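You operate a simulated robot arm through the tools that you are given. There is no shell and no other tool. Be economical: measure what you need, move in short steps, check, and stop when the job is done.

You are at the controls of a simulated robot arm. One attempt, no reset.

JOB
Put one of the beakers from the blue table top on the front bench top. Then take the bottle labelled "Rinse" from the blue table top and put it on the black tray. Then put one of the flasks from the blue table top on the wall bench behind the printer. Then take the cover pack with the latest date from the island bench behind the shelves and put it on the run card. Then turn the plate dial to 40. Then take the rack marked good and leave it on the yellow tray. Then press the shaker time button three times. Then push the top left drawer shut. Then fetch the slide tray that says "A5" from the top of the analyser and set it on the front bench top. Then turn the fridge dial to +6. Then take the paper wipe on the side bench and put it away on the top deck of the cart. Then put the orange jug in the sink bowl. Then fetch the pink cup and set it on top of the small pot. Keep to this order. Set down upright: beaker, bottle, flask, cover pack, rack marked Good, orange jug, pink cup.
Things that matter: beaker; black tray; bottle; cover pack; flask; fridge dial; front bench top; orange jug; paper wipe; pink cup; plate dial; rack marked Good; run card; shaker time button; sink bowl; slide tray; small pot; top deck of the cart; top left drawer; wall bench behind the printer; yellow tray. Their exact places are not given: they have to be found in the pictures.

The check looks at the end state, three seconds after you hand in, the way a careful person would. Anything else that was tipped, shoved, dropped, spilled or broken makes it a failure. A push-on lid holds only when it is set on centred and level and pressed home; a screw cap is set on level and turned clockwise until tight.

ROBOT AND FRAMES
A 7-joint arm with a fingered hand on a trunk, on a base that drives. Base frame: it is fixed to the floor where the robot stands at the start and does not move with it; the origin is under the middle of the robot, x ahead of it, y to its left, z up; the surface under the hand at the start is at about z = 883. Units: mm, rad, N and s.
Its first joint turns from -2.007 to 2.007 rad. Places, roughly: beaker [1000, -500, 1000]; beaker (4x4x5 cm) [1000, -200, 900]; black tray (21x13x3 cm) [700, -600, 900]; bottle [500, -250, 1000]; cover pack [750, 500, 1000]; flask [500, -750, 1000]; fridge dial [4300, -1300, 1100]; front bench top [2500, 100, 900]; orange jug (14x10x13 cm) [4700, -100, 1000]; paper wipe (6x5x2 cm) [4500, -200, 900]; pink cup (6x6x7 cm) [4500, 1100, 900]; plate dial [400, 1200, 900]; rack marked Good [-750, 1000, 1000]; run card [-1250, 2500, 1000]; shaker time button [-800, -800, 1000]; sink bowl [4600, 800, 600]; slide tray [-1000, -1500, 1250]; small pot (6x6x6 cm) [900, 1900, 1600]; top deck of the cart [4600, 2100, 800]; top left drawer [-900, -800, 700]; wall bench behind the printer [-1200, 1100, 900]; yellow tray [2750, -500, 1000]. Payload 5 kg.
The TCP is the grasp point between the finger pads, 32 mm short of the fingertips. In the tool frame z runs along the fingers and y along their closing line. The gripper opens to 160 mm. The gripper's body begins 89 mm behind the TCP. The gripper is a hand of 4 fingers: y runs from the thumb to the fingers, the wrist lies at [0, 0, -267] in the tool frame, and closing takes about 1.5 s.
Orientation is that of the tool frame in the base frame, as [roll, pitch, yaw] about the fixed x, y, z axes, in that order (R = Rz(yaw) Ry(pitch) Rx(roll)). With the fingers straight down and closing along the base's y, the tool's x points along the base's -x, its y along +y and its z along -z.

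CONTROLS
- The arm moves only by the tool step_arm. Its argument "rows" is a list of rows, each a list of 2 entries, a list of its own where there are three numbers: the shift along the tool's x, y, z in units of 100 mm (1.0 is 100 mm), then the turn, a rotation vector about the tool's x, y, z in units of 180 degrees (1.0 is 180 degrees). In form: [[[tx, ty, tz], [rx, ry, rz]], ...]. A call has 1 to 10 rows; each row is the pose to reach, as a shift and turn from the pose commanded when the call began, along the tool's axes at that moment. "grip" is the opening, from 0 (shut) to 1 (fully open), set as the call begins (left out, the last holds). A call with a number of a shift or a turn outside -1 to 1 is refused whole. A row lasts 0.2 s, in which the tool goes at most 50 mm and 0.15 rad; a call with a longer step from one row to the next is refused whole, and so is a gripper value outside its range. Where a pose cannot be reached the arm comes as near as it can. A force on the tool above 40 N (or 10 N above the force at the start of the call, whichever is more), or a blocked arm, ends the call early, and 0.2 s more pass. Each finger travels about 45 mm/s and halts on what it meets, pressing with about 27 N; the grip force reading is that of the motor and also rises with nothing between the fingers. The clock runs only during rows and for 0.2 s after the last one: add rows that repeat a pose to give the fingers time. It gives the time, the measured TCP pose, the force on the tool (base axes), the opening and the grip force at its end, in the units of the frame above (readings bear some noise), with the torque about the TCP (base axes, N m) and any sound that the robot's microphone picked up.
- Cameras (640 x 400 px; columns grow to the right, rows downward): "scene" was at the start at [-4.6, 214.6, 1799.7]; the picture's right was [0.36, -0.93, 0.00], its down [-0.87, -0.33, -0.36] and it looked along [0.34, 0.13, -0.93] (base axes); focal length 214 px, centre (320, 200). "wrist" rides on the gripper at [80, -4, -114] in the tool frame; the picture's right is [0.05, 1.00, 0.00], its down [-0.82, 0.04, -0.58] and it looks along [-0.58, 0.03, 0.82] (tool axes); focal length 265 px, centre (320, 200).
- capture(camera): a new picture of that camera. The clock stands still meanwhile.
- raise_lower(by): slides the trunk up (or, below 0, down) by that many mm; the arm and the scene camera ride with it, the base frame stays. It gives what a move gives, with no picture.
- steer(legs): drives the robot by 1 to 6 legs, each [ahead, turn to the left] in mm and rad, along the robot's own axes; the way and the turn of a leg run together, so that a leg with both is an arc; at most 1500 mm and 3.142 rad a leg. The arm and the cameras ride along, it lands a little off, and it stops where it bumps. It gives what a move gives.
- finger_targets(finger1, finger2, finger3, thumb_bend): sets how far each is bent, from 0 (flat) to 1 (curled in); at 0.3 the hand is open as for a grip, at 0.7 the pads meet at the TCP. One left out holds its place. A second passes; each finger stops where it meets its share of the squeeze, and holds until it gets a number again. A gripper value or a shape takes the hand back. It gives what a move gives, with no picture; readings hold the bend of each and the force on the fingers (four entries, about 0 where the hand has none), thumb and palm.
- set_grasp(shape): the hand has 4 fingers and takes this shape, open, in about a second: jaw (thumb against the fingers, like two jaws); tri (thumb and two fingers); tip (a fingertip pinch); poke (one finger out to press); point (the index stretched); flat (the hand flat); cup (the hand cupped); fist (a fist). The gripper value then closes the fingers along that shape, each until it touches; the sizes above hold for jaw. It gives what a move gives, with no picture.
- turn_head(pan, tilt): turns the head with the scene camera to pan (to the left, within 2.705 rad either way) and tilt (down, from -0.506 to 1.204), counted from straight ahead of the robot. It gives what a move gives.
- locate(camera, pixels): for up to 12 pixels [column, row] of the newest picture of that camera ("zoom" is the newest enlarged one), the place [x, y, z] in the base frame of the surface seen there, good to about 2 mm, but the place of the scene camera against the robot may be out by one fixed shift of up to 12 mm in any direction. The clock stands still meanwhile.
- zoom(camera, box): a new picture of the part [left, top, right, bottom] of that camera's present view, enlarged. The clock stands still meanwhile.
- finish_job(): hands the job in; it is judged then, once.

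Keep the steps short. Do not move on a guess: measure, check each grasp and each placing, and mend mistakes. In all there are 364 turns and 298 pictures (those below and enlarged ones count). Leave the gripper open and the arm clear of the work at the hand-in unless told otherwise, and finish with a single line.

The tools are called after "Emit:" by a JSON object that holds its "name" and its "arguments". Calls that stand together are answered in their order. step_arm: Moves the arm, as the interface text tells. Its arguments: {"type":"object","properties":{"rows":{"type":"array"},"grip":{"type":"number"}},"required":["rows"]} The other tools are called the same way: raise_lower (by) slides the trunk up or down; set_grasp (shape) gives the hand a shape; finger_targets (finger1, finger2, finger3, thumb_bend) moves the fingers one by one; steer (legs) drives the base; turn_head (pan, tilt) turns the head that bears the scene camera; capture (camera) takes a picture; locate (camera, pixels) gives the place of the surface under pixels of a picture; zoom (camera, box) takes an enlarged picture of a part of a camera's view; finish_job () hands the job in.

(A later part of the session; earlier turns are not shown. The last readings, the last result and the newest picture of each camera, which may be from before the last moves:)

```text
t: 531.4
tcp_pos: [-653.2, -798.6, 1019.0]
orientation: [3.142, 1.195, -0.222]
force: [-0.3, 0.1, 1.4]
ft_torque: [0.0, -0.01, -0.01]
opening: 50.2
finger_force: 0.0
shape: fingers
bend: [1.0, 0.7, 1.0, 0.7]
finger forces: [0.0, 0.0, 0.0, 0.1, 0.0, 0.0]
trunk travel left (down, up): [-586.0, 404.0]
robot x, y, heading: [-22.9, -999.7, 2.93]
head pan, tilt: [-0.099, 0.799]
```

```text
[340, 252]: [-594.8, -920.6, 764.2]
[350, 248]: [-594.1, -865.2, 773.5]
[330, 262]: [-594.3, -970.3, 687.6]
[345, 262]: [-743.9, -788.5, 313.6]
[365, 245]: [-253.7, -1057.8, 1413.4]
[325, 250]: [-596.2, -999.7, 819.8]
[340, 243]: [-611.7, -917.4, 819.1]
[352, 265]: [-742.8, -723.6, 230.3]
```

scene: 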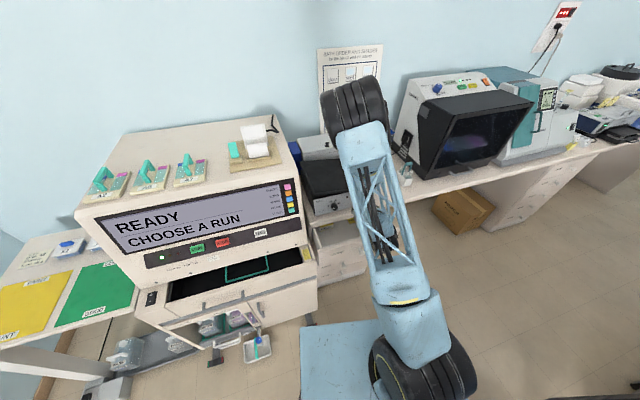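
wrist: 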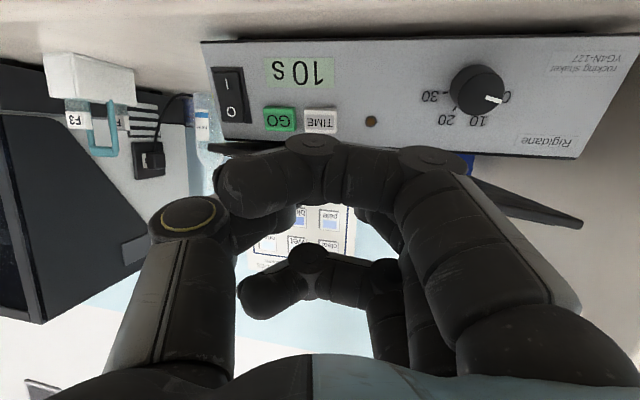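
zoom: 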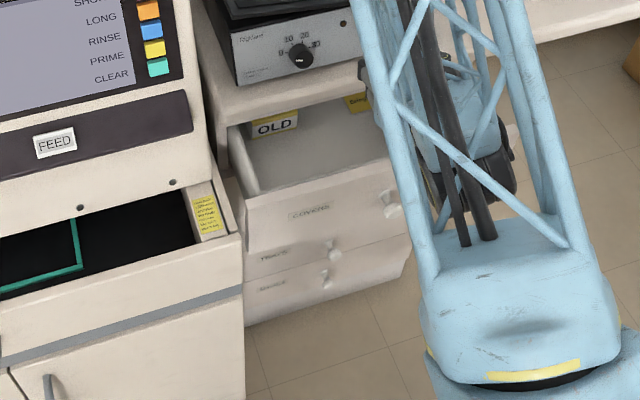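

Drawer front at x≈−594, z 685–820, knob near y −800. Reposition the base back to (100, −1150) so the poker can come in front of it.

Emit:
{"name": "steer", "arguments": {"legs": [[0, -0.676], [-195, 0], [0, 0.541]]}}

Emit:
{"name": "raise_lower", "arguments": {"by": -238}}

Emit:
{"name": "capture", "arguments": {"camera": "wrist"}}

Emit:
{"name": "capture", "arguments": {"camera": "scene"}}

```text
t: 536.5
tcp_pos: [-497.6, -875.9, 1019.8]
orientation: [-3.141, 1.195, -0.345]
force: [-0.2, -0.7, -0.1]
ft_torque: [0.03, -0.01, -0.04]
opening: 50.2
finger_force: 0.0
shape: fingers
bend: [1.0, 0.7, 1.0, 0.7]
finger forces: [0.0, 0.0, 0.0, 0.0, 0.1, 0.0]
trunk travel left (down, up): [-586.0, 404.0]
robot x, y, heading: [105.1, -1153.6, 2.807]
head pan, tilt: [-0.099, 0.799]
```

```text
t: 539.0
tcp_pos: [-496.4, -875.8, 782.1]
orientation: [3.14, 1.196, -0.346]
force: [-0.4, 0.0, -0.3]
ft_torque: [0.01, 0.02, 0.0]
opening: 50.5
finger_force: 0.0
shape: fingers
bend: [1.0, 0.7, 1.0, 0.7]
finger forces: [0.0, 0.0, 0.1, 0.1, 0.0, 0.1]
trunk travel left (down, up): [-348.0, 642.0]
robot x, y, heading: [100.3, -1150.6, 2.809]
head pan, tilt: [-0.099, 0.799]
```

```text
117 pictures are left
```

wrist: 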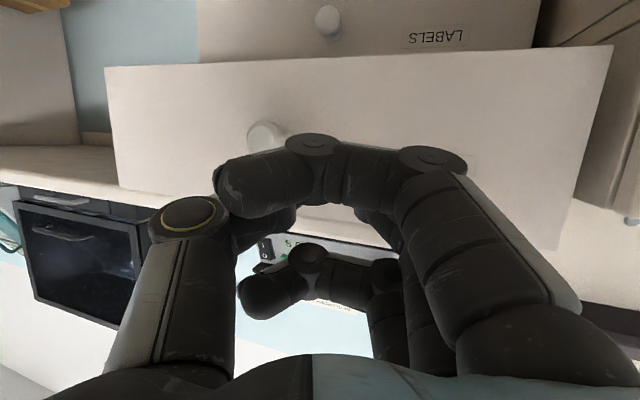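

```text
116 pictures are left
```

scene: 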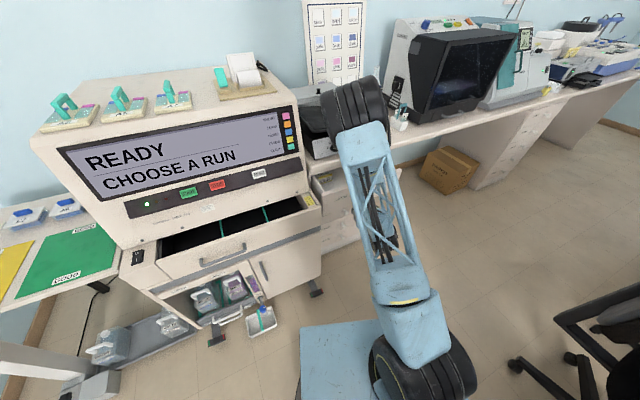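

Emit:
{"name": "locate", "arguments": {"camera": "wrist", "pixels": [[265, 137], [330, 110], [400, 110], [150, 120], [560, 90], [200, 150], [510, 200], [330, 25], [250, 150]]}}

```text
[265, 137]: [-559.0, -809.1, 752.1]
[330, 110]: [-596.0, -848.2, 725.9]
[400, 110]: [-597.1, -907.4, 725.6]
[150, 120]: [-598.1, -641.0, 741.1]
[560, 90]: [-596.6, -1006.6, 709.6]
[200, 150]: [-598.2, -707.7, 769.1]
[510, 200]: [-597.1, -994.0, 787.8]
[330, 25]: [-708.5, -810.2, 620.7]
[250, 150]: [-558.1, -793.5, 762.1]
```

Face at x=−597, must move ~149 mm to −746. Approach 70 mm, then push in steps along −x.

Emit:
{"name": "step_arm", "arguments": {"rows": [[[-0.12, 0.119, 0.306], [0, 0, 0]], [[-0.24, 0.237, 0.612], [0, 0, 0]], [[-0.276, 0.271, 0.7], [0, 0, 0]], [[-0.31, 0.305, 0.7875], [0, 0, 0]], [[-0.345, 0.339, 0.875], [0, 0, 0]]]}}

Emit:
{"name": "step_arm", "arguments": {"rows": [[[-0.052, 0.051, 0.131], [0, 0, 0]], [[-0.104, 0.102, 0.263], [0, 0, 0]], [[-0.155, 0.153, 0.394], [0, 0, 0]], [[-0.207, 0.203, 0.525], [0, 0, 0]], [[-0.259, 0.254, 0.656], [0, 0, 0]], [[-0.31, 0.305, 0.788], [0, 0, 0]], [[-0.345, 0.339, 0.875], [0, 0, 0]]]}}

Emit:
{"name": "capture", "arguments": {"camera": "wrist"}}

```text
t: 540.2
tcp_pos: [-598.5, -875.8, 783.1]
orientation: [3.141, 1.195, -0.346]
force: [0.0, -1.8, 0.6]
ft_torque: [-0.03, 0.02, -0.02]
opening: 50.5
finger_force: 0.0
shape: fingers
bend: [1.0, 0.7, 1.0, 0.7]
finger forces: [0.0, 0.0, 0.0, 0.1, 0.0, 0.0]
trunk travel left (down, up): [-348.0, 642.0]
robot x, y, heading: [108.6, -1155.0, 2.807]
head pan, tilt: [-0.099, 0.799]
```

```text
t: 541.8
tcp_pos: [-697.4, -874.8, 782.8]
orientation: [-3.141, 1.196, -0.344]
force: [1.2, -0.2, -0.6]
ft_torque: [-0.03, 0.01, -0.02]
opening: 50.4
finger_force: 0.2
shape: fingers
bend: [1.0, 0.7, 1.0, 0.7]
finger forces: [0.0, 0.1, 0.0, 0.1, 0.0, 0.0]
trunk travel left (down, up): [-348.0, 642.0]
robot x, y, heading: [105.5, -1152.7, 2.808]
head pan, tilt: [-0.099, 0.799]
```

```text
115 pictures are left
```

wrist: 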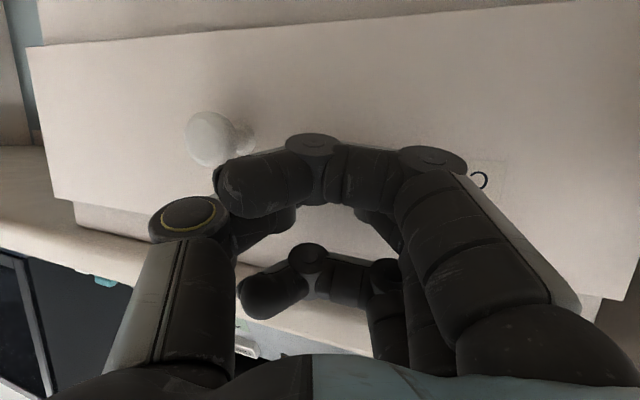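

Emit:
{"name": "step_arm", "arguments": {"rows": [[[-0.035, 0.034, 0.0875], [0, 0, 0]], [[-0.069, 0.068, 0.175], [0, 0, 0]], [[-0.09, 0.088, 0.2275], [0, 0, 0]], [[-0.11, 0.1085, 0.28], [0, 0, 0]], [[-0.131, 0.129, 0.3325], [0, 0, 0]]]}}

Emit:
{"name": "locate", "arguments": {"camera": "wrist", "pixels": [[330, 100]]}}

Emit:
{"name": "capture", "arguments": {"camera": "wrist"}}

Emit:
{"name": "locate", "arguments": {"camera": "wrist", "pixels": [[330, 100], [450, 60], [330, 10], [300, 20], [100, 100], [60, 20]]}}

```text
t: 542.7
tcp_pos: [-719.7, -873.3, 778.9]
orientation: [-3.137, 1.186, -0.35]
force: [14.1, -2.0, 1.1]
ft_torque: [0.01, -0.04, 0.04]
opening: 50.7
finger_force: 9.0
shape: fingers
bend: [1.0, 0.73, 1.0, 0.7]
finger forces: [0.1, 18.2, 0.0, 0.1, 0.0, 0.1]
trunk travel left (down, up): [-348.0, 642.0]
robot x, y, heading: [104.5, -1151.9, 2.802]
head pan, tilt: [-0.099, 0.799]
stopped in row 4: the force on the tool passed its limit at 44 N (the readings are from after the stop); the commanded pose is now the measured one
```

```text
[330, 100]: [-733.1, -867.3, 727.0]
```

```text
114 pictures are left
```

wrist: 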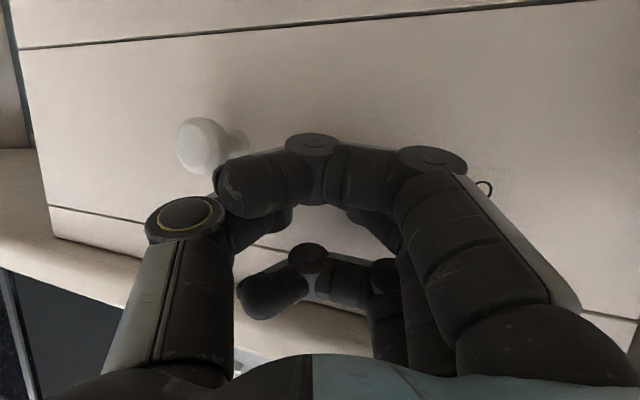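

```text
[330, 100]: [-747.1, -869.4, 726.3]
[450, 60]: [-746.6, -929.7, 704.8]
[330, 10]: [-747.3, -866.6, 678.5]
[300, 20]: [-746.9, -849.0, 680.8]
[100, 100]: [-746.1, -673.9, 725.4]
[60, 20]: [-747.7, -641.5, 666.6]
```

Drawer front is flush (−747, same as the ones below). Back off, raise, and restore the hand to pointing down.

Emit:
{"name": "step_arm", "arguments": {"rows": [[[0.17, -0.17, -0.43], [0, 0, 0]], [[0.345, -0.339, -0.875], [0, 0, 0]], [[0.345, -0.339, -0.875], [0, 0, 0]]]}}

Emit:
{"name": "raise_lower", "arguments": {"by": 400}}

Emit:
{"name": "raise_lower", "arguments": {"by": 230}}

Emit:
{"name": "set_grasp", "arguments": {"shape": "jaw"}}

Emit:
{"name": "step_arm", "arguments": {"rows": [[[0, 0, 0], [0, 0.046, 0]], [[0, 0, 0], [0, 0.092, 0]], [[0, 0, 0], [0, 0.138, 0]], [[0, 0, 0], [0, 0.184, 0]], [[0, 0, 0], [0, 0.23, 0]], [[0, 0, 0], [0, 0.276, 0]], [[0, 0, 0], [0, 0.322, 0]], [[0, 0, 0], [0, 0.368, 0]], [[0, 0, 0], [0, 0.3775, 0]]], "grip": 0.4}}

Emit:
{"name": "turn_head", "arguments": {"pan": 0.35, "tilt": 0.5}}

Emit:
{"name": "capture", "arguments": {"camera": "scene"}}

```text
refused: row 2 steps farther than a row can; nothing moved
```

```text
t: 543.7
tcp_pos: [-716.1, -873.9, 818.1]
orientation: [-3.132, 1.176, -0.341]
force: [11.7, -0.1, 0.5]
ft_torque: [-0.02, 0.33, 0.3]
opening: 50.8
finger_force: 6.4
shape: fingers
bend: [1.0, 0.71, 1.0, 0.69]
finger forces: [0.0, 5.4, 7.0, 0.0, 0.0, 0.0]
trunk travel left (down, up): [-392.0, 598.0]
robot x, y, heading: [105.1, -1147.9, 2.806]
head pan, tilt: [-0.099, 0.799]
stopped: the force on the tool passed its limit at 49 N (the readings are from after the stop); the commanded pose is now the measured one
```

```text
t: 544.5
tcp_pos: [-714.0, -875.2, 849.7]
orientation: [-3.121, 1.161, -0.334]
force: [1.4, 3.6, -11.4]
ft_torque: [0.38, -0.04, -0.01]
opening: 50.5
finger_force: 5.3
shape: fingers
bend: [1.0, 0.7, 1.0, 0.7]
finger forces: [0.1, 10.3, 0.9, 0.1, 0.0, 0.0]
trunk travel left (down, up): [-431.0, 559.0]
robot x, y, heading: [101.0, -1153.4, 2.799]
head pan, tilt: [-0.099, 0.799]
stopped: the force on the tool passed its limit at 51 N (the readings are from after the stop); the commanded pose is now the measured one
```

```text
t: 545.4
tcp_pos: [-696.3, -863.8, 851.9]
orientation: [-3.115, 1.156, -0.346]
force: [135.7, 31.3, 17.7]
ft_torque: [-0.93, 0.93, 1.6]
opening: 108.3
finger_force: 0.1
shape: jaw
bend: [0.4, 0.57, 0.76, 0.3]
finger forces: [35.3, 34.1, 66.0, 0.0, 0.0, 0.0]
trunk travel left (down, up): [-431.0, 559.0]
robot x, y, heading: [102.5, -1151.0, 2.797]
head pan, tilt: [-0.099, 0.799]
```

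```text
t: 546.2
tcp_pos: [-690.1, -870.1, 841.8]
orientation: [-3.118, 0.696, -0.351]
force: [72.2, 12.9, 3.6]
ft_torque: [-0.3, 1.96, -0.27]
opening: 56.4
finger_force: 0.1
shape: jaw
bend: [0.73, 0.73, 0.84, 0.7]
finger forces: [0.0, 0.0, 73.4, 0.1, 0.1, 0.1]
trunk travel left (down, up): [-431.0, 559.0]
robot x, y, heading: [106.6, -1153.2, 2.801]
head pan, tilt: [-0.099, 0.799]
stopped in row 4: the force on the tool passed its limit at 157 N (the readings are from after the stop); the commanded pose is now the measured one
```

```text
t: 547.1
tcp_pos: [-692.5, -874.9, 841.2]
orientation: [-3.12, 0.696, -0.347]
force: [83.5, 18.3, -10.4]
ft_torque: [-0.45, 1.83, -0.54]
opening: 55.4
finger_force: 0.0
shape: jaw
bend: [0.73, 0.73, 0.84, 0.7]
finger forces: [0.1, 0.1, 82.9, 0.0, 0.1, 0.1]
trunk travel left (down, up): [-431.0, 559.0]
robot x, y, heading: [106.3, -1152.1, 2.803]
head pan, tilt: [0.351, 0.499]
```

```text
113 pictures are left
```

scene: 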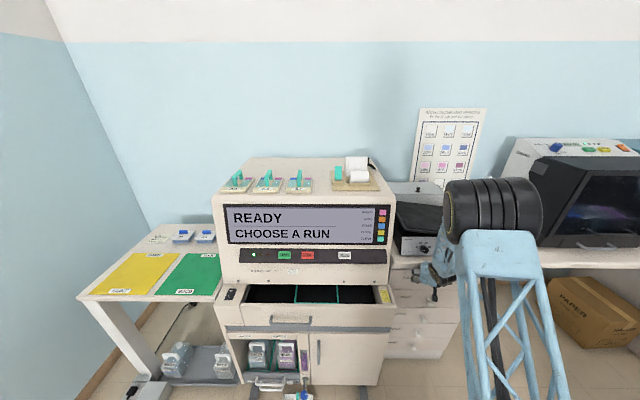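

The batched moves jammed the hand against the bench edge. I now retreat straight back in +x only.

Emit:
{"name": "step_arm", "arguments": {"rows": [[[0.29, -0.136, -0.24], [0, 0, 0]], [[0.577, -0.272, -0.482], [0, 0, 0]], [[0.721, -0.34, -0.603], [0, 0, 0]]]}}

Emit:
{"name": "capture", "arguments": {"camera": "wrist"}}

```text
t: 547.9
tcp_pos: [-603.6, -877.9, 845.0]
orientation: [-3.124, 0.711, -0.341]
force: [0.0, -0.4, 0.6]
ft_torque: [0.03, -0.01, 0.02]
opening: 63.8
finger_force: 0.1
shape: jaw
bend: [0.73, 0.73, 0.73, 0.7]
finger forces: [0.0, 0.0, 0.0, 0.1, 0.0, 0.0]
trunk travel left (down, up): [-431.0, 559.0]
robot x, y, heading: [103.9, -1152.8, 2.801]
head pan, tilt: [0.351, 0.499]
```

```text
112 pictures are left
```

wrist: 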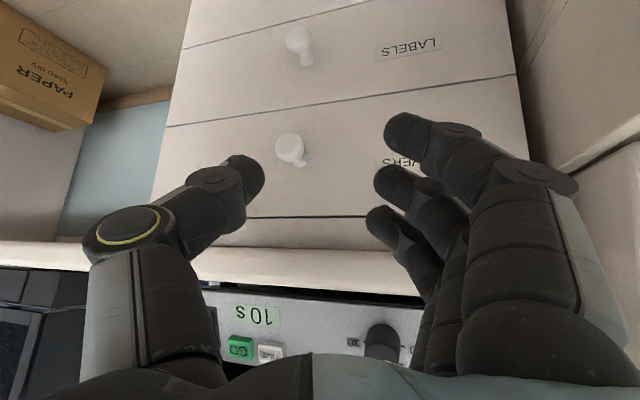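

Free; the drawer is still shut. Check things are unmoved, and raise.

Emit:
{"name": "locate", "arguments": {"camera": "wrist", "pixels": [[330, 150], [330, 60], [330, 200], [265, 350], [300, 240], [380, 340]]}}

Emit:
{"name": "raise_lower", "arguments": {"by": 400}}

```text
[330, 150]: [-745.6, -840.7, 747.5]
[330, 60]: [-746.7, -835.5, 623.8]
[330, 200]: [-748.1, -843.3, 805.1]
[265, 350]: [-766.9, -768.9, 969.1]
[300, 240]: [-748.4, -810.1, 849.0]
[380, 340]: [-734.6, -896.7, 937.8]
```

```text
t: 551.8
tcp_pos: [-602.4, -877.1, 1243.8]
orientation: [-3.125, 0.707, -0.339]
force: [0.1, 0.0, 0.2]
ft_torque: [0.01, 0.02, 0.0]
opening: 64.1
finger_force: 0.1
shape: jaw
bend: [0.73, 0.73, 0.73, 0.7]
finger forces: [0.0, 0.0, 0.0, 0.1, 0.0, 0.0]
trunk travel left (down, up): [-831.0, 159.0]
robot x, y, heading: [104.2, -1151.0, 2.806]
head pan, tilt: [0.351, 0.499]
```

Emit:
{"name": "step_arm", "arguments": {"rows": [[[0, 0, 0], [0, 0.045, 0]], [[0, 0, 0], [0, 0.09, 0]], [[0, 0, 0], [0, 0.135, 0]], [[0, 0, 0], [0, 0.18, 0]], [[0, 0, 0], [0.0, 0.225, 0]]]}}

Emit:
{"name": "turn_head", "arguments": {"pan": 0.45, "tilt": 0.5}}

Emit:
{"name": "capture", "arguments": {"camera": "scene"}}

Emit:
{"name": "zoom", "arguments": {"camera": "scene", "box": [190, 130, 390, 250]}}

```text
t: 553.0
tcp_pos: [-606.3, -880.4, 1244.4]
orientation: [-3.129, -0.002, -0.351]
force: [-1.0, -0.8, -0.6]
ft_torque: [0.07, -0.08, 0.02]
opening: 64.0
finger_force: 0.0
shape: jaw
bend: [0.73, 0.73, 0.73, 0.7]
finger forces: [0.0, 0.0, 0.1, 0.0, 0.0, 0.1]
trunk travel left (down, up): [-831.0, 159.0]
robot x, y, heading: [104.1, -1154.3, 2.807]
head pan, tilt: [0.351, 0.499]
```

```text
t: 553.6
tcp_pos: [-604.0, -876.7, 1244.3]
orientation: [-3.128, 0.003, -0.354]
force: [1.2, 0.6, -0.3]
ft_torque: [-0.03, 0.02, -0.01]
opening: 64.2
finger_force: 0.1
shape: jaw
bend: [0.73, 0.73, 0.73, 0.7]
finger forces: [0.0, 0.1, 0.1, 0.0, 0.0, 0.0]
trunk travel left (down, up): [-831.0, 159.0]
robot x, y, heading: [102.6, -1154.4, 2.8]
head pan, tilt: [0.45, 0.499]
```

```text
111 pictures are left
```

scene: 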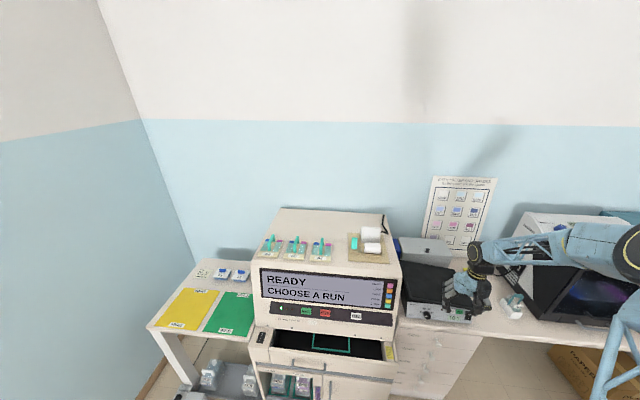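

```text
3.20 times, centred on (290, 190) of scene
```

zoom: 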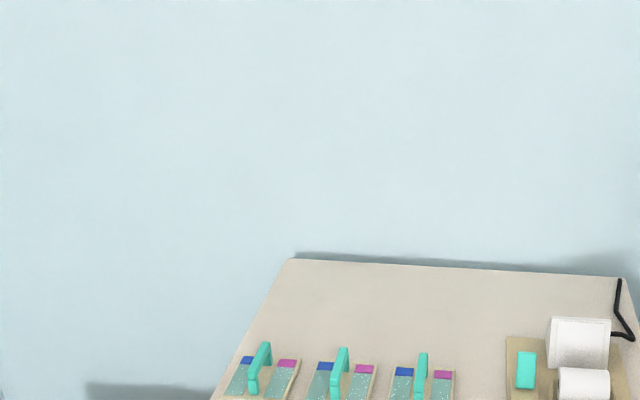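

Emit:
{"name": "zoom", "arguments": {"camera": "scene", "box": [250, 225, 350, 275]}}

Emit:
{"name": "locate", "arguments": {"camera": "zoom", "pixels": [[130, 100], [300, 100], [450, 100], [130, 65], [300, 65], [450, 65], [60, 200], [600, 210], [300, 180], [450, 180]]}}

```text
6.40 times, centred on (300, 250) of scene
```

zoom: 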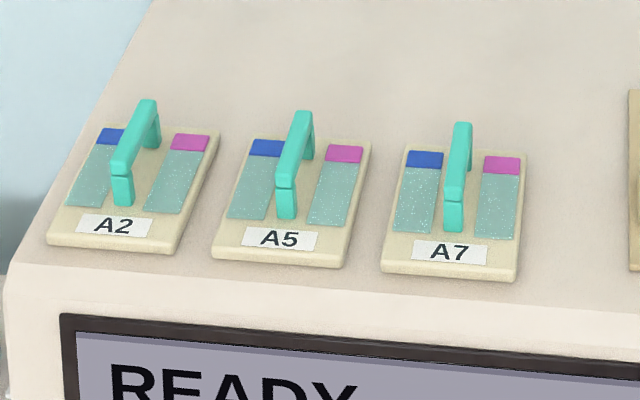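

```text
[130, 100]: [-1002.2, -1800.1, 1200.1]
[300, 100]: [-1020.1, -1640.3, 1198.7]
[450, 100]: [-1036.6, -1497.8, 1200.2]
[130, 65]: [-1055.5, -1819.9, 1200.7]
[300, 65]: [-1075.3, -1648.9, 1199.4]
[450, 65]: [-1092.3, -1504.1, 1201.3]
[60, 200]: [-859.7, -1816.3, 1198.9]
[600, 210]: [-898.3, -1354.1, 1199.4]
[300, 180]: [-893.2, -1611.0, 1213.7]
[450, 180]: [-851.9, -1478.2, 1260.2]
```

A5 is the middle tray; its upright handle is at ≈(−890, −1600), top z≈1260. Raise and drive to it.

Emit:
{"name": "raise_lower", "arguments": {"by": 155}}

Emit:
{"name": "steer", "arguments": {"legs": [[0, 1.598], [495, 0], [0, -1.257]]}}

Emit:
{"name": "capture", "arguments": {"camera": "wrist"}}

Emit:
{"name": "zoom", "arguments": {"camera": "wrist", "box": [200, 0, 440, 140]}}

```text
t: 555.4
tcp_pos: [-603.6, -878.1, 1398.7]
orientation: [-3.129, 0.0, -0.352]
force: [0.1, 0.8, 0.3]
ft_torque: [-0.03, 0.05, -0.01]
opening: 64.0
finger_force: 0.1
shape: jaw
bend: [0.73, 0.73, 0.73, 0.7]
finger forces: [0.0, 0.1, 0.1, 0.0, 0.0, 0.1]
trunk travel left (down, up): [-986.0, 4.0]
robot x, y, heading: [99.5, -1153.4, 2.805]
head pan, tilt: [0.45, 0.499]
```

```text
t: 565.7
tcp_pos: [-798.3, -1628.4, 1400.1]
orientation: [-3.127, 0.0, 0.018]
force: [-0.4, 1.1, -0.1]
ft_torque: [-0.04, 0.02, 0.0]
opening: 64.0
finger_force: 0.1
shape: jaw
bend: [0.73, 0.73, 0.73, 0.7]
finger forces: [0.1, 0.1, 0.0, 0.1, 0.1, 0.1]
trunk travel left (down, up): [-986.0, 4.0]
robot x, y, heading: [-39.4, -1631.7, -3.108]
head pan, tilt: [0.45, 0.499]
```

```text
108 pictures are left
```

wrist: 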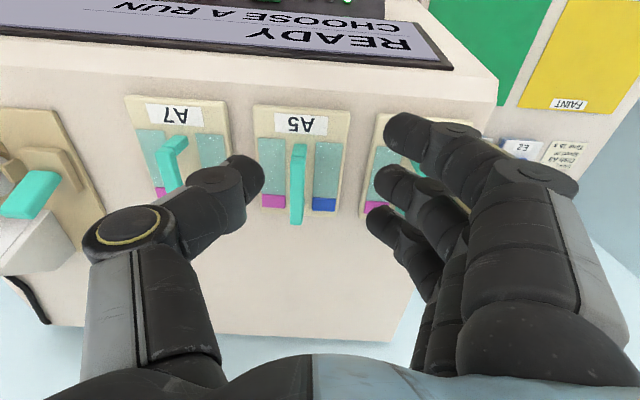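

```text
2.67 times, centred on (320, 70) of wrist
```

zoom: 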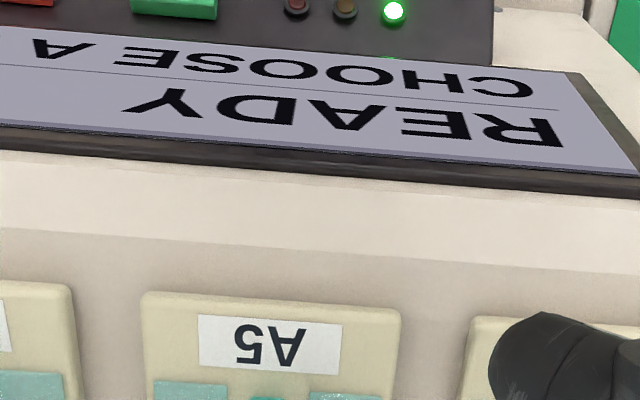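

Emit:
{"name": "locate", "arguments": {"camera": "wrist", "pixels": [[297, 150], [297, 165], [297, 180], [297, 200], [297, 215], [260, 108], [347, 112], [340, 218], [262, 205], [225, 140], [370, 140], [297, 125]]}}

Emit:
{"name": "zoom", "arguments": {"camera": "wrist", "box": [240, 100, 380, 230]}}

```text
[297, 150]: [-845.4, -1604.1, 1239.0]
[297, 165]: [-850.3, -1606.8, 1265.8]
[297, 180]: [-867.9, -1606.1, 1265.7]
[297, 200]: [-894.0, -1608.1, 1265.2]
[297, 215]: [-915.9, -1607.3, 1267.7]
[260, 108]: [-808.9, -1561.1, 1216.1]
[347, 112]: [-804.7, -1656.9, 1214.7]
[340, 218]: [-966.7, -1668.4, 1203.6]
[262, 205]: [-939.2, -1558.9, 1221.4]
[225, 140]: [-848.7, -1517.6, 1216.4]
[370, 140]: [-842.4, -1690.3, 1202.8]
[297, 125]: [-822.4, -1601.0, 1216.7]
```

```text
3.08 times, centred on (310, 165) of wrist
```

zoom: 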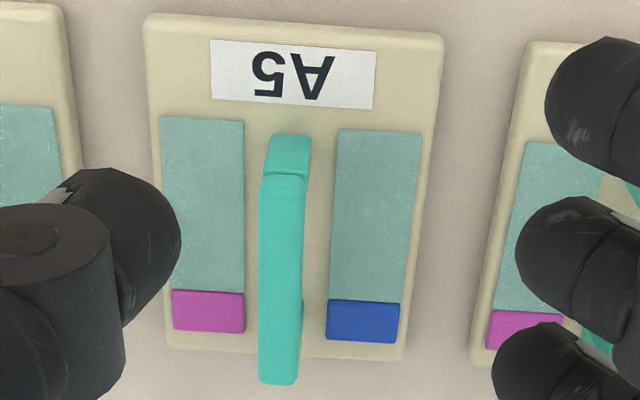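

Handle spans x −845…−917 at y −1607, top z 1266. Centre, lower, grip.

Emit:
{"name": "step_arm", "arguments": {"rows": [[[-0.4, -0.1, 0], [0, 0, 0]], [[-0.84, -0.22, 0], [0, 0, 0]], [[-0.84, -0.22, 0], [0, 0, 0]]], "grip": 0.35}}

Emit:
{"name": "raise_lower", "arguments": {"by": -80}}

Emit:
{"name": "capture", "arguments": {"camera": "wrist"}}

```text
t: 566.5
tcp_pos: [-879.7, -1609.0, 1398.4]
orientation: [-3.127, 0.002, 0.017]
force: [-0.2, -0.3, 0.0]
ft_torque: [0.03, 0.08, -0.01]
opening: 56.4
finger_force: 0.0
shape: jaw
bend: [0.73, 0.73, 0.73, 0.7]
finger forces: [0.0, 0.0, 0.0, 0.1, 0.0, 0.1]
trunk travel left (down, up): [-986.0, 4.0]
robot x, y, heading: [-36.8, -1630.2, -3.112]
head pan, tilt: [0.45, 0.499]
```

```text
t: 567.7
tcp_pos: [-881.7, -1607.9, 1318.4]
orientation: [-3.128, 0.002, 0.018]
force: [-0.2, 0.1, -1.0]
ft_torque: [-0.01, -0.02, -0.01]
opening: 56.6
finger_force: 0.1
shape: jaw
bend: [0.73, 0.73, 0.73, 0.7]
finger forces: [0.0, 0.0, 0.0, 0.0, 0.1, 0.0]
trunk travel left (down, up): [-906.0, 84.0]
robot x, y, heading: [-37.4, -1632.4, -3.109]
head pan, tilt: [0.45, 0.499]
```

```text
105 pictures are left
```

wrist: 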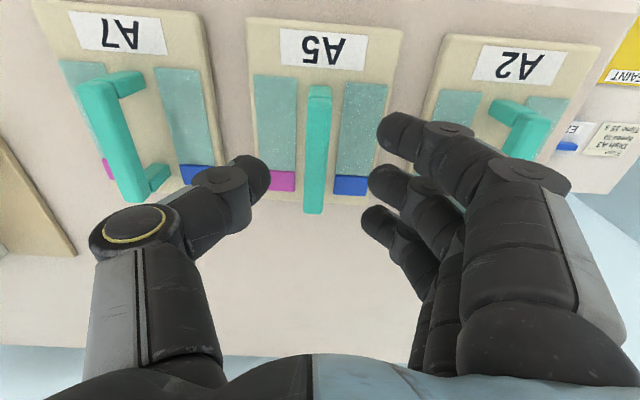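

Handle centred between the fingers. Lower 60 and close.

Emit:
{"name": "raise_lower", "arguments": {"by": -60}}

Emit:
{"name": "step_arm", "arguments": {"rows": [[[0, 0, 0], [0, 0, 0]], [[0, 0, 0], [0, 0, 0]], [[0, 0, 0], [0, 0, 0]], [[0, 0, 0], [0, 0, 0]], [[0, 0, 0], [0, 0, 0]], [[0, 0, 0], [0, 0, 0]], [[0, 0, 0], [0, 0, 0]], [[0, 0, 0], [0, 0, 0]]], "grip": 0.0}}

Emit:
{"name": "capture", "arguments": {"camera": "wrist"}}

```text
t: 568.7
tcp_pos: [-882.4, -1608.1, 1257.1]
orientation: [-3.127, 0.002, 0.019]
force: [0.3, 0.6, -0.2]
ft_torque: [-0.01, -0.03, -0.01]
opening: 56.5
finger_force: 0.1
shape: jaw
bend: [0.73, 0.73, 0.73, 0.7]
finger forces: [0.0, 0.1, 0.0, 0.1, 0.0, 0.0]
trunk travel left (down, up): [-846.0, 144.0]
robot x, y, heading: [-36.9, -1631.3, -3.11]
head pan, tilt: [0.45, 0.499]
```

```text
t: 570.5
tcp_pos: [-882.5, -1608.3, 1258.6]
orientation: [-3.129, -0.001, 0.018]
force: [0.6, -0.8, 0.7]
ft_torque: [-0.13, -0.1, -0.03]
opening: 0.0
finger_force: 27.1
shape: jaw
bend: [0.71, 0.64, 0.66, 0.72]
finger forces: [8.2, 0.0, 6.1, 0.0, 21.4, 0.1]
trunk travel left (down, up): [-846.0, 144.0]
robot x, y, heading: [-37.7, -1630.3, -3.113]
head pan, tilt: [0.45, 0.499]
```

```text
104 pictures are left
```

wrist: 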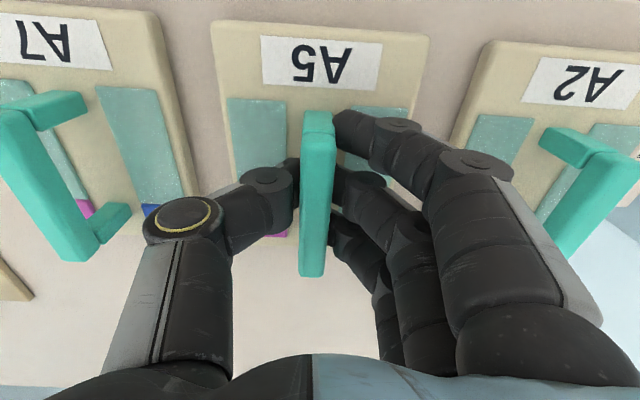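

Emit:
{"name": "raise_lower", "arguments": {"by": 100}}

Emit:
{"name": "capture", "arguments": {"camera": "wrist"}}

Emit:
{"name": "locate", "arguments": {"camera": "wrist", "pixels": [[225, 30], [415, 45], [235, 110], [405, 110], [318, 60]]}}

```text
t: 571.8
tcp_pos: [-881.7, -1608.0, 1357.6]
orientation: [-3.126, 0.0, 0.018]
force: [-0.4, -0.1, -1.8]
ft_torque: [0.02, 0.0, 0.03]
opening: 0.0
finger_force: 26.3
shape: jaw
bend: [0.72, 0.64, 0.67, 0.72]
finger forces: [4.3, 0.1, 5.0, 0.1, 0.0, 0.0]
trunk travel left (down, up): [-946.0, 44.0]
robot x, y, heading: [-37.8, -1629.7, -3.109]
head pan, tilt: [0.45, 0.499]
```

```text
103 pictures are left
```

wrist: 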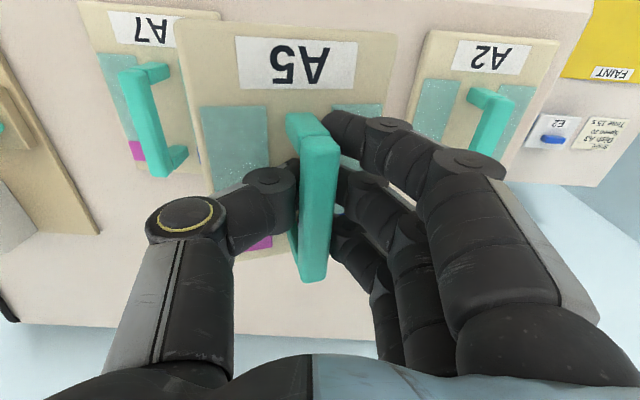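

```text
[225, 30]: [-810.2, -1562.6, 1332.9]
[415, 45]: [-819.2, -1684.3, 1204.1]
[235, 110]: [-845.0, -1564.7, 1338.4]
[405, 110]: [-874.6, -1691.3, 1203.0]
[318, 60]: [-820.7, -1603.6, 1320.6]
```

The tray hangs tilted (~17°), the bar having slipped over the fingertips. Set it back and regrip higher on the bar.

Emit:
{"name": "raise_lower", "arguments": {"by": -90}}

Emit:
{"name": "step_arm", "arguments": {"rows": [[[0, 0, 0.02], [0, 0, 0]], [[0, 0, 0.05], [0, 0, 0]], [[0, 0, 0.08], [0, 0, 0]], [[0, 0, 0.1], [0, 0, 0]]]}}

Emit:
{"name": "capture", "arguments": {"camera": "wrist"}}

```text
t: 573.1
tcp_pos: [-880.7, -1608.8, 1267.5]
orientation: [-3.127, 0.0, 0.017]
force: [-0.8, 0.9, -1.4]
ft_torque: [-0.04, -0.02, -0.01]
opening: 0.1
finger_force: 27.5
shape: jaw
bend: [0.72, 0.64, 0.67, 0.72]
finger forces: [4.5, 0.0, 4.8, 0.0, 0.0, 0.0]
trunk travel left (down, up): [-856.0, 134.0]
robot x, y, heading: [-39.2, -1633.4, -3.112]
head pan, tilt: [0.45, 0.499]
```

```text
t: 574.1
tcp_pos: [-880.1, -1608.0, 1259.8]
orientation: [-3.127, 0.001, 0.019]
force: [-2.0, 4.3, 13.0]
ft_torque: [-0.41, -0.14, -0.01]
opening: 0.1
finger_force: 27.3
shape: jaw
bend: [0.72, 0.65, 0.67, 0.74]
finger forces: [6.5, 0.1, 3.3, 0.1, 62.8, 0.0]
trunk travel left (down, up): [-856.0, 134.0]
robot x, y, heading: [-39.3, -1627.6, -3.113]
head pan, tilt: [0.45, 0.499]
```

```text
102 pictures are left
```

wrist: 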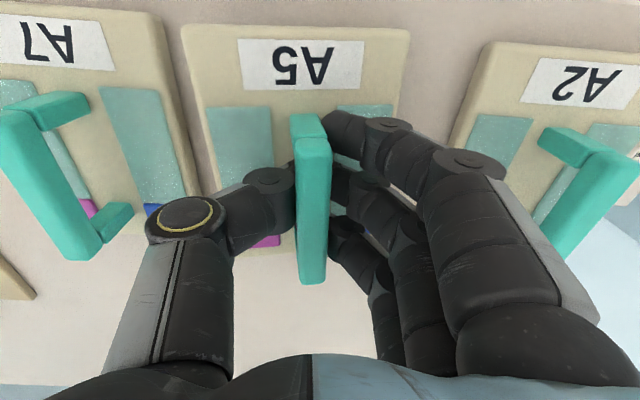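

Emit:
{"name": "step_arm", "arguments": {"rows": [[[0, 0, -0.01], [0, 0, 0]], [[0, 0, -0.01], [0, 0, 0]], [[0, 0, -0.01], [0, 0, 0]], [[0, 0, -0.01], [0, 0, 0]], [[0, 0, -0.01], [0, 0, 0]], [[0, 0, -0.01], [0, 0, 0]]], "grip": 0.35}}

Emit:
{"name": "capture", "arguments": {"camera": "wrist"}}

Emit:
{"name": "locate", "arguments": {"camera": "wrist", "pixels": [[315, 140], [315, 180], [315, 210], [315, 240], [315, 265], [215, 40], [400, 40], [210, 100], [295, 125]]}}

```text
t: 575.5
tcp_pos: [-880.9, -1609.4, 1259.3]
orientation: [-3.126, 0.001, 0.019]
force: [0.8, 0.1, -0.3]
ft_torque: [0.02, -0.01, -0.01]
opening: 55.5
finger_force: 0.0
shape: jaw
bend: [0.73, 0.73, 0.73, 0.7]
finger forces: [0.0, 0.1, 0.1, 0.1, 0.0, 0.1]
trunk travel left (down, up): [-856.0, 134.0]
robot x, y, heading: [-40.0, -1628.8, -3.105]
head pan, tilt: [0.45, 0.499]
```

```text
101 pictures are left
```

wrist: 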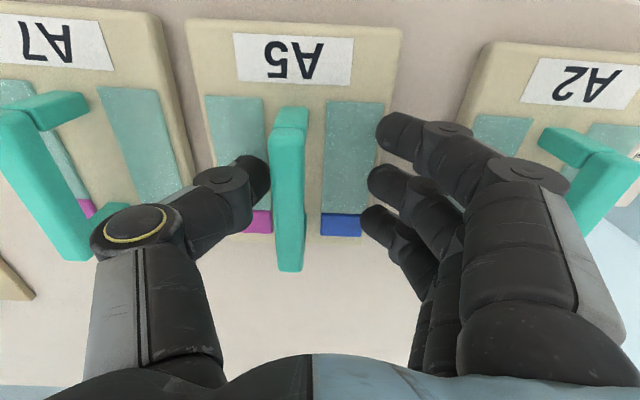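

```text
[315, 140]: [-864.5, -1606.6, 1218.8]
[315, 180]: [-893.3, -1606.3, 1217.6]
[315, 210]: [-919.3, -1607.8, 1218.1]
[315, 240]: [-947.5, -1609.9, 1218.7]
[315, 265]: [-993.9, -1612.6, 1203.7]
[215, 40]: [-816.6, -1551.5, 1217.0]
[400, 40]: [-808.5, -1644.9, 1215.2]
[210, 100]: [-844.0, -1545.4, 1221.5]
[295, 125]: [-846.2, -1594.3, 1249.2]
```

Emit:
{"name": "locate", "arguments": {"camera": "wrist", "pixels": [[290, 135], [290, 150], [290, 200], [290, 250], [290, 265], [278, 180], [303, 180], [290, 115], [190, 120], [180, 60]]}}

```text
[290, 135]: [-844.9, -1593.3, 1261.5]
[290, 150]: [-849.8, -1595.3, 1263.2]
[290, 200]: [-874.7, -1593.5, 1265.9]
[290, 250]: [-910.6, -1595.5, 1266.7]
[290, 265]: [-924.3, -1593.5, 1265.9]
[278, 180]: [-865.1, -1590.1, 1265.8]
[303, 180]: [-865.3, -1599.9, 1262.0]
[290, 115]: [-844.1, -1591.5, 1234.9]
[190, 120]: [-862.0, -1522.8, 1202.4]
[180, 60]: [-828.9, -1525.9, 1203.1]
```

Emit:
{"name": "step_arm", "arguments": {"rows": [[[-0.03, -0.14, -0.13], [0, 0, 0]], [[-0.03, -0.14, -0.13], [0, 0, 0]]]}}

Emit:
{"name": "step_arm", "arguments": {"rows": [[[0, 0, 0], [0, 0, 0]], [[0, 0, 0], [0, 0, 0]], [[0, 0, 0], [0, 0, 0]], [[0, 0, 0], [0, 0, 0]], [[0, 0, 0], [0, 0, 0]], [[0, 0, 0], [0, 0, 0]], [[0, 0, 0], [0, 0, 0]], [[0, 0, 0], [0, 0, 0]]], "grip": 0.0}}

Emit:
{"name": "step_arm", "arguments": {"rows": [[[0, 0, -0.1], [0, 0, 0]], [[0, 0, -0.25], [0, 0, 0]], [[0, 0, -0.4], [0, 0, 0]]]}}

Emit:
{"name": "capture", "arguments": {"camera": "wrist"}}

Emit:
{"name": "locate", "arguments": {"camera": "wrist", "pixels": [[225, 40], [390, 50], [235, 110], [395, 110], [318, 60], [318, 140], [318, 250]]}}

```text
t: 576.1
tcp_pos: [-884.4, -1595.5, 1272.1]
orientation: [-3.128, -0.002, 0.016]
force: [-0.3, -0.4, 0.4]
ft_torque: [0.02, 0.02, 0.01]
opening: 55.4
finger_force: 0.0
shape: jaw
bend: [0.73, 0.73, 0.73, 0.7]
finger forces: [0.0, 0.0, 0.1, 0.1, 0.0, 0.1]
trunk travel left (down, up): [-856.0, 134.0]
robot x, y, heading: [-40.9, -1628.3, -3.114]
head pan, tilt: [0.45, 0.499]
```

```text
t: 577.9
tcp_pos: [-884.6, -1594.4, 1272.0]
orientation: [-3.128, 0.001, 0.017]
force: [-0.2, -0.5, -0.1]
ft_torque: [-0.06, -0.02, 0.0]
opening: 10.8
finger_force: 26.8
shape: jaw
bend: [0.71, 0.71, 0.71, 0.7]
finger forces: [8.1, 8.0, 7.9, 0.0, 23.9, 0.0]
trunk travel left (down, up): [-856.0, 134.0]
robot x, y, heading: [-42.4, -1630.4, -3.109]
head pan, tilt: [0.45, 0.499]
```

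```text
t: 578.7
tcp_pos: [-885.0, -1596.5, 1311.8]
orientation: [-3.127, 0.002, 0.018]
force: [0.0, -0.4, -1.4]
ft_torque: [-0.01, -0.03, -0.01]
opening: 10.7
finger_force: 27.1
shape: jaw
bend: [0.71, 0.71, 0.71, 0.7]
finger forces: [8.2, 8.1, 8.0, 0.0, 24.3, 0.1]
trunk travel left (down, up): [-856.0, 134.0]
robot x, y, heading: [-39.8, -1628.5, -3.109]
head pan, tilt: [0.45, 0.499]
```

```text
100 pictures are left
```

wrist: 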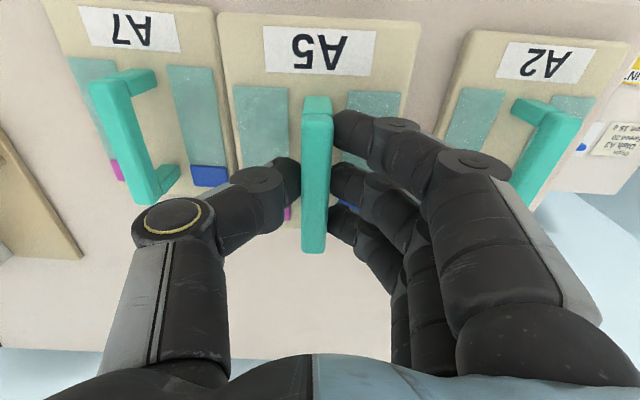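

```text
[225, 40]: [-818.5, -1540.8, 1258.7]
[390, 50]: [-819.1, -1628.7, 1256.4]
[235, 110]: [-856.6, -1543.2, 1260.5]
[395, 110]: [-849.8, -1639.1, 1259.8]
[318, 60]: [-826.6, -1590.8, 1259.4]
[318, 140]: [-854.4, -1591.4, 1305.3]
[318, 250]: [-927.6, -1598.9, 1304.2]
```

Level and firm now; tray underside is 69 mm below TCP. Raise and drive to the front bench aisle.

Emit:
{"name": "raise_lower", "arguments": {"by": 132}}

Emit:
{"name": "steer", "arguments": {"legs": [[-400, 0], [0, 3.11], [1245, 0], [0, 1.571], [1500, 0], [600, 0]]}}

Emit:
{"name": "capture", "arguments": {"camera": "wrist"}}

```text
t: 580.3
tcp_pos: [-886.0, -1596.1, 1443.4]
orientation: [-3.129, -0.001, 0.017]
force: [0.0, 0.3, -1.8]
ft_torque: [-0.02, -0.01, -0.02]
opening: 10.8
finger_force: 27.1
shape: jaw
bend: [0.71, 0.71, 0.71, 0.7]
finger forces: [8.3, 8.1, 8.0, 0.0, 24.3, 0.0]
trunk travel left (down, up): [-988.0, 2.0]
robot x, y, heading: [-40.2, -1630.0, -3.108]
head pan, tilt: [0.45, 0.499]
```

```text
t: 610.7
tcp_pos: [1415.9, 1410.4, 1442.4]
orientation: [-3.128, 0.0, -1.477]
force: [-0.6, 0.3, -3.1]
ft_torque: [0.0, 0.04, 0.0]
opening: 11.1
finger_force: 27.3
shape: jaw
bend: [0.71, 0.71, 0.71, 0.7]
finger forces: [8.1, 8.0, 7.8, 0.0, 24.0, 0.1]
trunk travel left (down, up): [-988.0, 2.0]
robot x, y, heading: [1442.7, 564.0, 1.676]
head pan, tilt: [0.45, 0.499]
```

```text
99 pictures are left
```

wrist: 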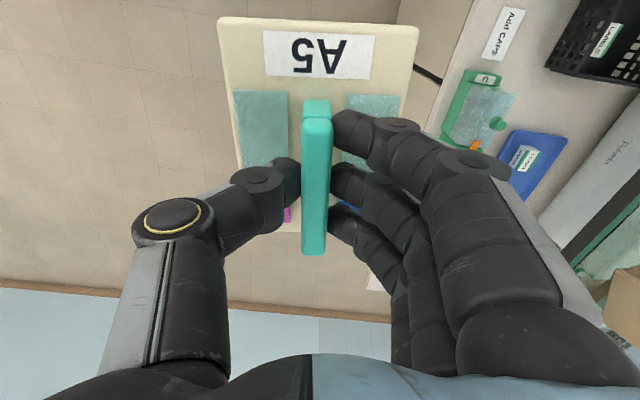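

Emit:
{"name": "steer", "arguments": {"legs": [[0, -1.676]]}}

Emit:
{"name": "capture", "arguments": {"camera": "wrist"}}

Emit:
{"name": "turn_head", "arguments": {"pan": 0.1, "tilt": 0.85}}

Emit:
{"name": "capture", "arguments": {"camera": "scene"}}

Emit:
{"name": "zoom", "arguments": {"camera": "scene", "box": [220, 140, 460, 290]}}

```text
t: 615.3
tcp_pos: [2290.8, 530.0, 1442.6]
orientation: [-3.13, 0.002, -3.119]
force: [0.5, -0.3, -2.3]
ft_torque: [0.01, 0.02, -0.04]
opening: 10.9
finger_force: 27.4
shape: jaw
bend: [0.71, 0.71, 0.71, 0.7]
finger forces: [8.1, 8.0, 7.9, 0.0, 23.9, 0.0]
trunk travel left (down, up): [-988.0, 2.0]
robot x, y, heading: [1443.1, 563.7, 0.035]
head pan, tilt: [0.45, 0.499]
```

```text
98 pictures are left
```

wrist: 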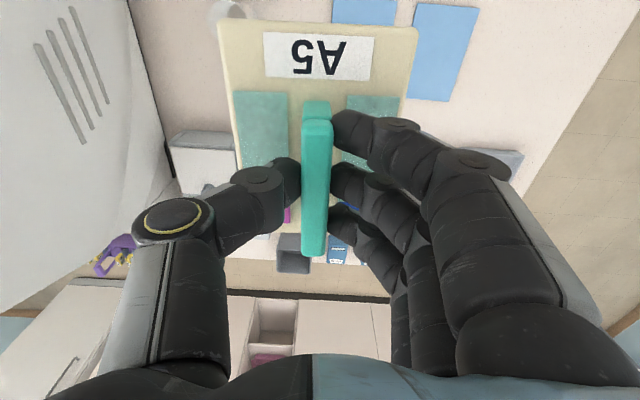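

```text
t: 616.1
tcp_pos: [2290.1, 530.8, 1443.9]
orientation: [-3.128, -0.001, -3.121]
force: [0.5, -0.6, -1.9]
ft_torque: [0.02, -0.01, 0.01]
opening: 10.9
finger_force: 27.3
shape: jaw
bend: [0.71, 0.71, 0.71, 0.7]
finger forces: [8.1, 8.0, 7.8, 0.0, 23.9, 0.1]
trunk travel left (down, up): [-988.0, 2.0]
robot x, y, heading: [1444.7, 563.1, 0.039]
head pan, tilt: [0.099, 0.85]
```

```text
97 pictures are left
```

scene: 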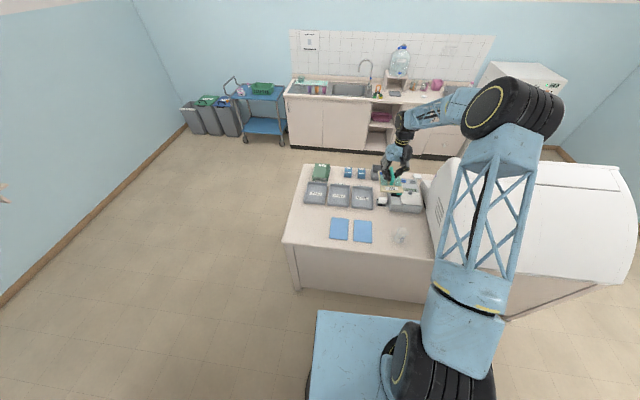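

```text
2.67 times, centred on (340, 215) of scene
```

zoom: 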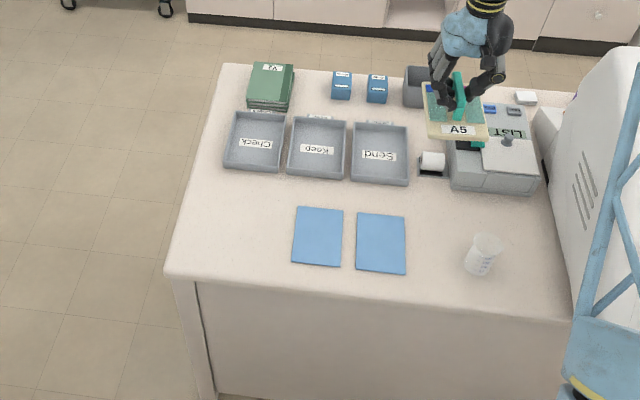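

Emit:
{"name": "locate", "arguments": {"camera": "zoom", "pixels": [[406, 245], [465, 255], [435, 240], [293, 240], [190, 240], [240, 230], [435, 200], [180, 265], [440, 290], [230, 180]]}}

```text
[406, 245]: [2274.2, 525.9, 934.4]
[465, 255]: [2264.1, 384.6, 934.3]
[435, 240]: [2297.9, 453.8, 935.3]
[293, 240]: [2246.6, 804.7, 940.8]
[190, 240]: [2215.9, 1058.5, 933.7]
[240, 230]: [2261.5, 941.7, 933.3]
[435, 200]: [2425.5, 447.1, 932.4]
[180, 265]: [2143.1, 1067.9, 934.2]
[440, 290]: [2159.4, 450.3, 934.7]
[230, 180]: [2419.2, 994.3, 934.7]
```

The left part of the bench (x≈2270, y≈935) is free. Turn left 0.46 rad so the tray comes over it, and extend a bit.

Emit:
{"name": "steer", "arguments": {"legs": [[0, 0.457]]}}

Emit:
{"name": "step_arm", "arguments": {"rows": [[[-0.4, 0, 0], [0, 0, 0]], [[-0.75, 0, 0], [0, 0, 0]], [[-0.75, 0, 0], [0, 0, 0]]]}}

Emit:
{"name": "capture", "arguments": {"camera": "wrist"}}

Emit:
{"name": "locate", "arguments": {"camera": "wrist", "pixels": [[200, 60], [200, 150], [260, 250], [430, 60], [180, 30], [300, 300], [240, 5], [420, 20]]}}

```text
t: 617.9
tcp_pos: [2218.9, 907.6, 1443.8]
orientation: [-3.126, 0.0, -2.664]
force: [-0.4, 1.2, -1.8]
ft_torque: [-0.06, 0.02, -0.02]
opening: 10.7
finger_force: 26.8
shape: jaw
bend: [0.71, 0.71, 0.71, 0.7]
finger forces: [8.2, 8.0, 7.9, 0.0, 23.9, 0.0]
trunk travel left (down, up): [-988.0, 2.0]
robot x, y, heading: [1445.5, 563.0, 0.491]
head pan, tilt: [0.099, 0.85]
```

```text
t: 618.7
tcp_pos: [2284.3, 940.7, 1442.9]
orientation: [-3.128, 0.0, -2.663]
force: [0.2, -0.1, -0.9]
ft_torque: [0.04, -0.01, -0.01]
opening: 10.6
finger_force: 27.4
shape: jaw
bend: [0.71, 0.71, 0.71, 0.7]
finger forces: [8.0, 7.9, 7.8, 0.0, 23.9, 0.0]
trunk travel left (down, up): [-988.0, 2.0]
robot x, y, heading: [1443.2, 561.4, 0.492]
head pan, tilt: [0.099, 0.85]
```

```text
95 pictures are left
```

wrist: 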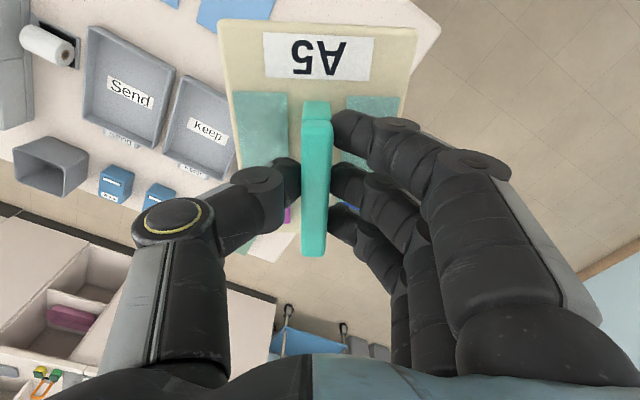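

```text
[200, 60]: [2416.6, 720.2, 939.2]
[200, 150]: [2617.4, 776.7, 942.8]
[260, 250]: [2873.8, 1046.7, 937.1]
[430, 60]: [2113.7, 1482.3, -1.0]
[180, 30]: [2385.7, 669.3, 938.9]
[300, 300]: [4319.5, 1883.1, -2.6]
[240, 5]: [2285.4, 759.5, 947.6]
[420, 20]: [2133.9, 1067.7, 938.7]
```

Emit:
{"name": "raise_lower", "arguments": {"by": -400}}

Emit:
{"name": "capture", "arguments": {"camera": "wrist"}}

Emit:
{"name": "zoom", "arguments": {"camera": "scene", "box": [220, 120, 420, 270]}}

```text
t: 622.5
tcp_pos: [2284.3, 940.3, 1042.3]
orientation: [-3.127, 0.0, -2.665]
force: [0.9, -0.3, -2.3]
ft_torque: [0.05, -0.01, -0.02]
opening: 10.7
finger_force: 26.3
shape: jaw
bend: [0.71, 0.71, 0.71, 0.7]
finger forces: [8.2, 8.0, 7.9, 0.0, 24.0, 0.0]
trunk travel left (down, up): [-588.0, 402.0]
robot x, y, heading: [1443.3, 560.9, 0.492]
head pan, tilt: [0.099, 0.85]
```

```text
94 pictures are left
```

wrist: 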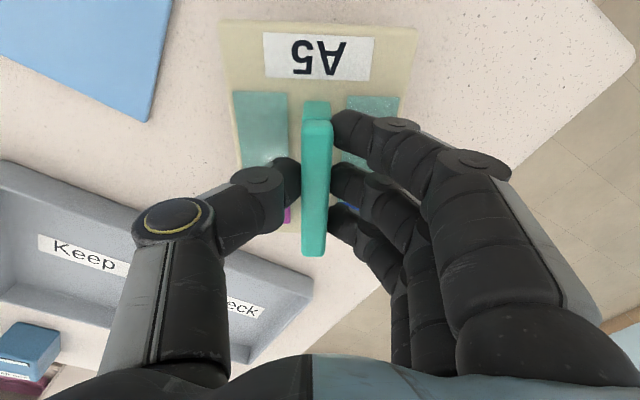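

```text
2.67 times, centred on (320, 195) of scene
```

zoom: 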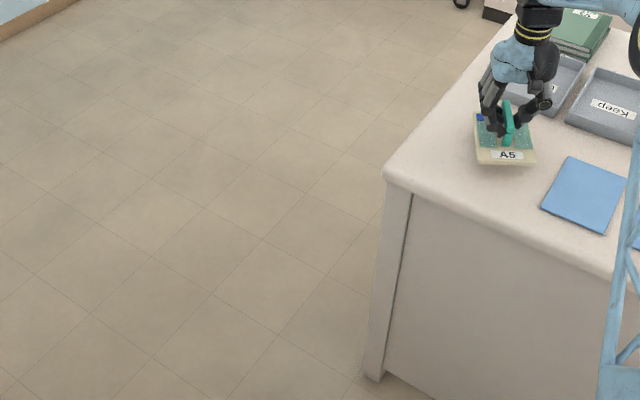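

Emit:
{"name": "locate", "arguments": {"camera": "wrist", "pixels": [[300, 275], [280, 260], [230, 235], [300, 320]]}}

Emit:
{"name": "step_arm", "arguments": {"rows": [[[0, 0, 0.1], [0, 0, 0]], [[0, 0, 0.2], [0, 0, 0]], [[0, 0, 0.26], [0, 0, 0]], [[0, 0, 0.3], [0, 0, 0]], [[0, 0, 0.32], [0, 0, 0]]]}}

```text
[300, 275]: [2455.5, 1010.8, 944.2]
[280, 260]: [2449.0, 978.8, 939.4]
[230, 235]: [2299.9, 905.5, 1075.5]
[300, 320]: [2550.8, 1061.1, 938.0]
```

```text
t: 623.8
tcp_pos: [2286.6, 941.0, 1011.1]
orientation: [-3.13, 0.001, -2.663]
force: [-1.2, 0.2, -1.6]
ft_torque: [-0.03, -0.02, 0.02]
opening: 10.8
finger_force: 27.5
shape: jaw
bend: [0.71, 0.71, 0.71, 0.7]
finger forces: [8.0, 8.0, 7.9, 0.1, 23.9, 0.1]
trunk travel left (down, up): [-588.0, 402.0]
robot x, y, heading: [1445.4, 563.1, 0.489]
head pan, tilt: [0.099, 0.85]
```

Emit:
{"name": "step_arm", "arguments": {"rows": [[[0, 0, 0.02], [0, 0, 0]], [[0, 0, 0.035], [0, 0, 0]], [[0, 0, 0.045], [0, 0, 0]]]}}

```text
t: 624.5
tcp_pos: [2285.5, 940.4, 1007.5]
orientation: [-3.126, 0.004, -2.664]
force: [0.1, -0.7, 1.2]
ft_torque: [0.1, 0.05, 0.01]
opening: 10.9
finger_force: 27.1
shape: jaw
bend: [0.71, 0.71, 0.71, 0.7]
finger forces: [8.4, 8.1, 8.0, 0.1, 25.2, 0.0]
trunk travel left (down, up): [-588.0, 402.0]
robot x, y, heading: [1446.9, 563.2, 0.488]
head pan, tilt: [0.099, 0.85]
```

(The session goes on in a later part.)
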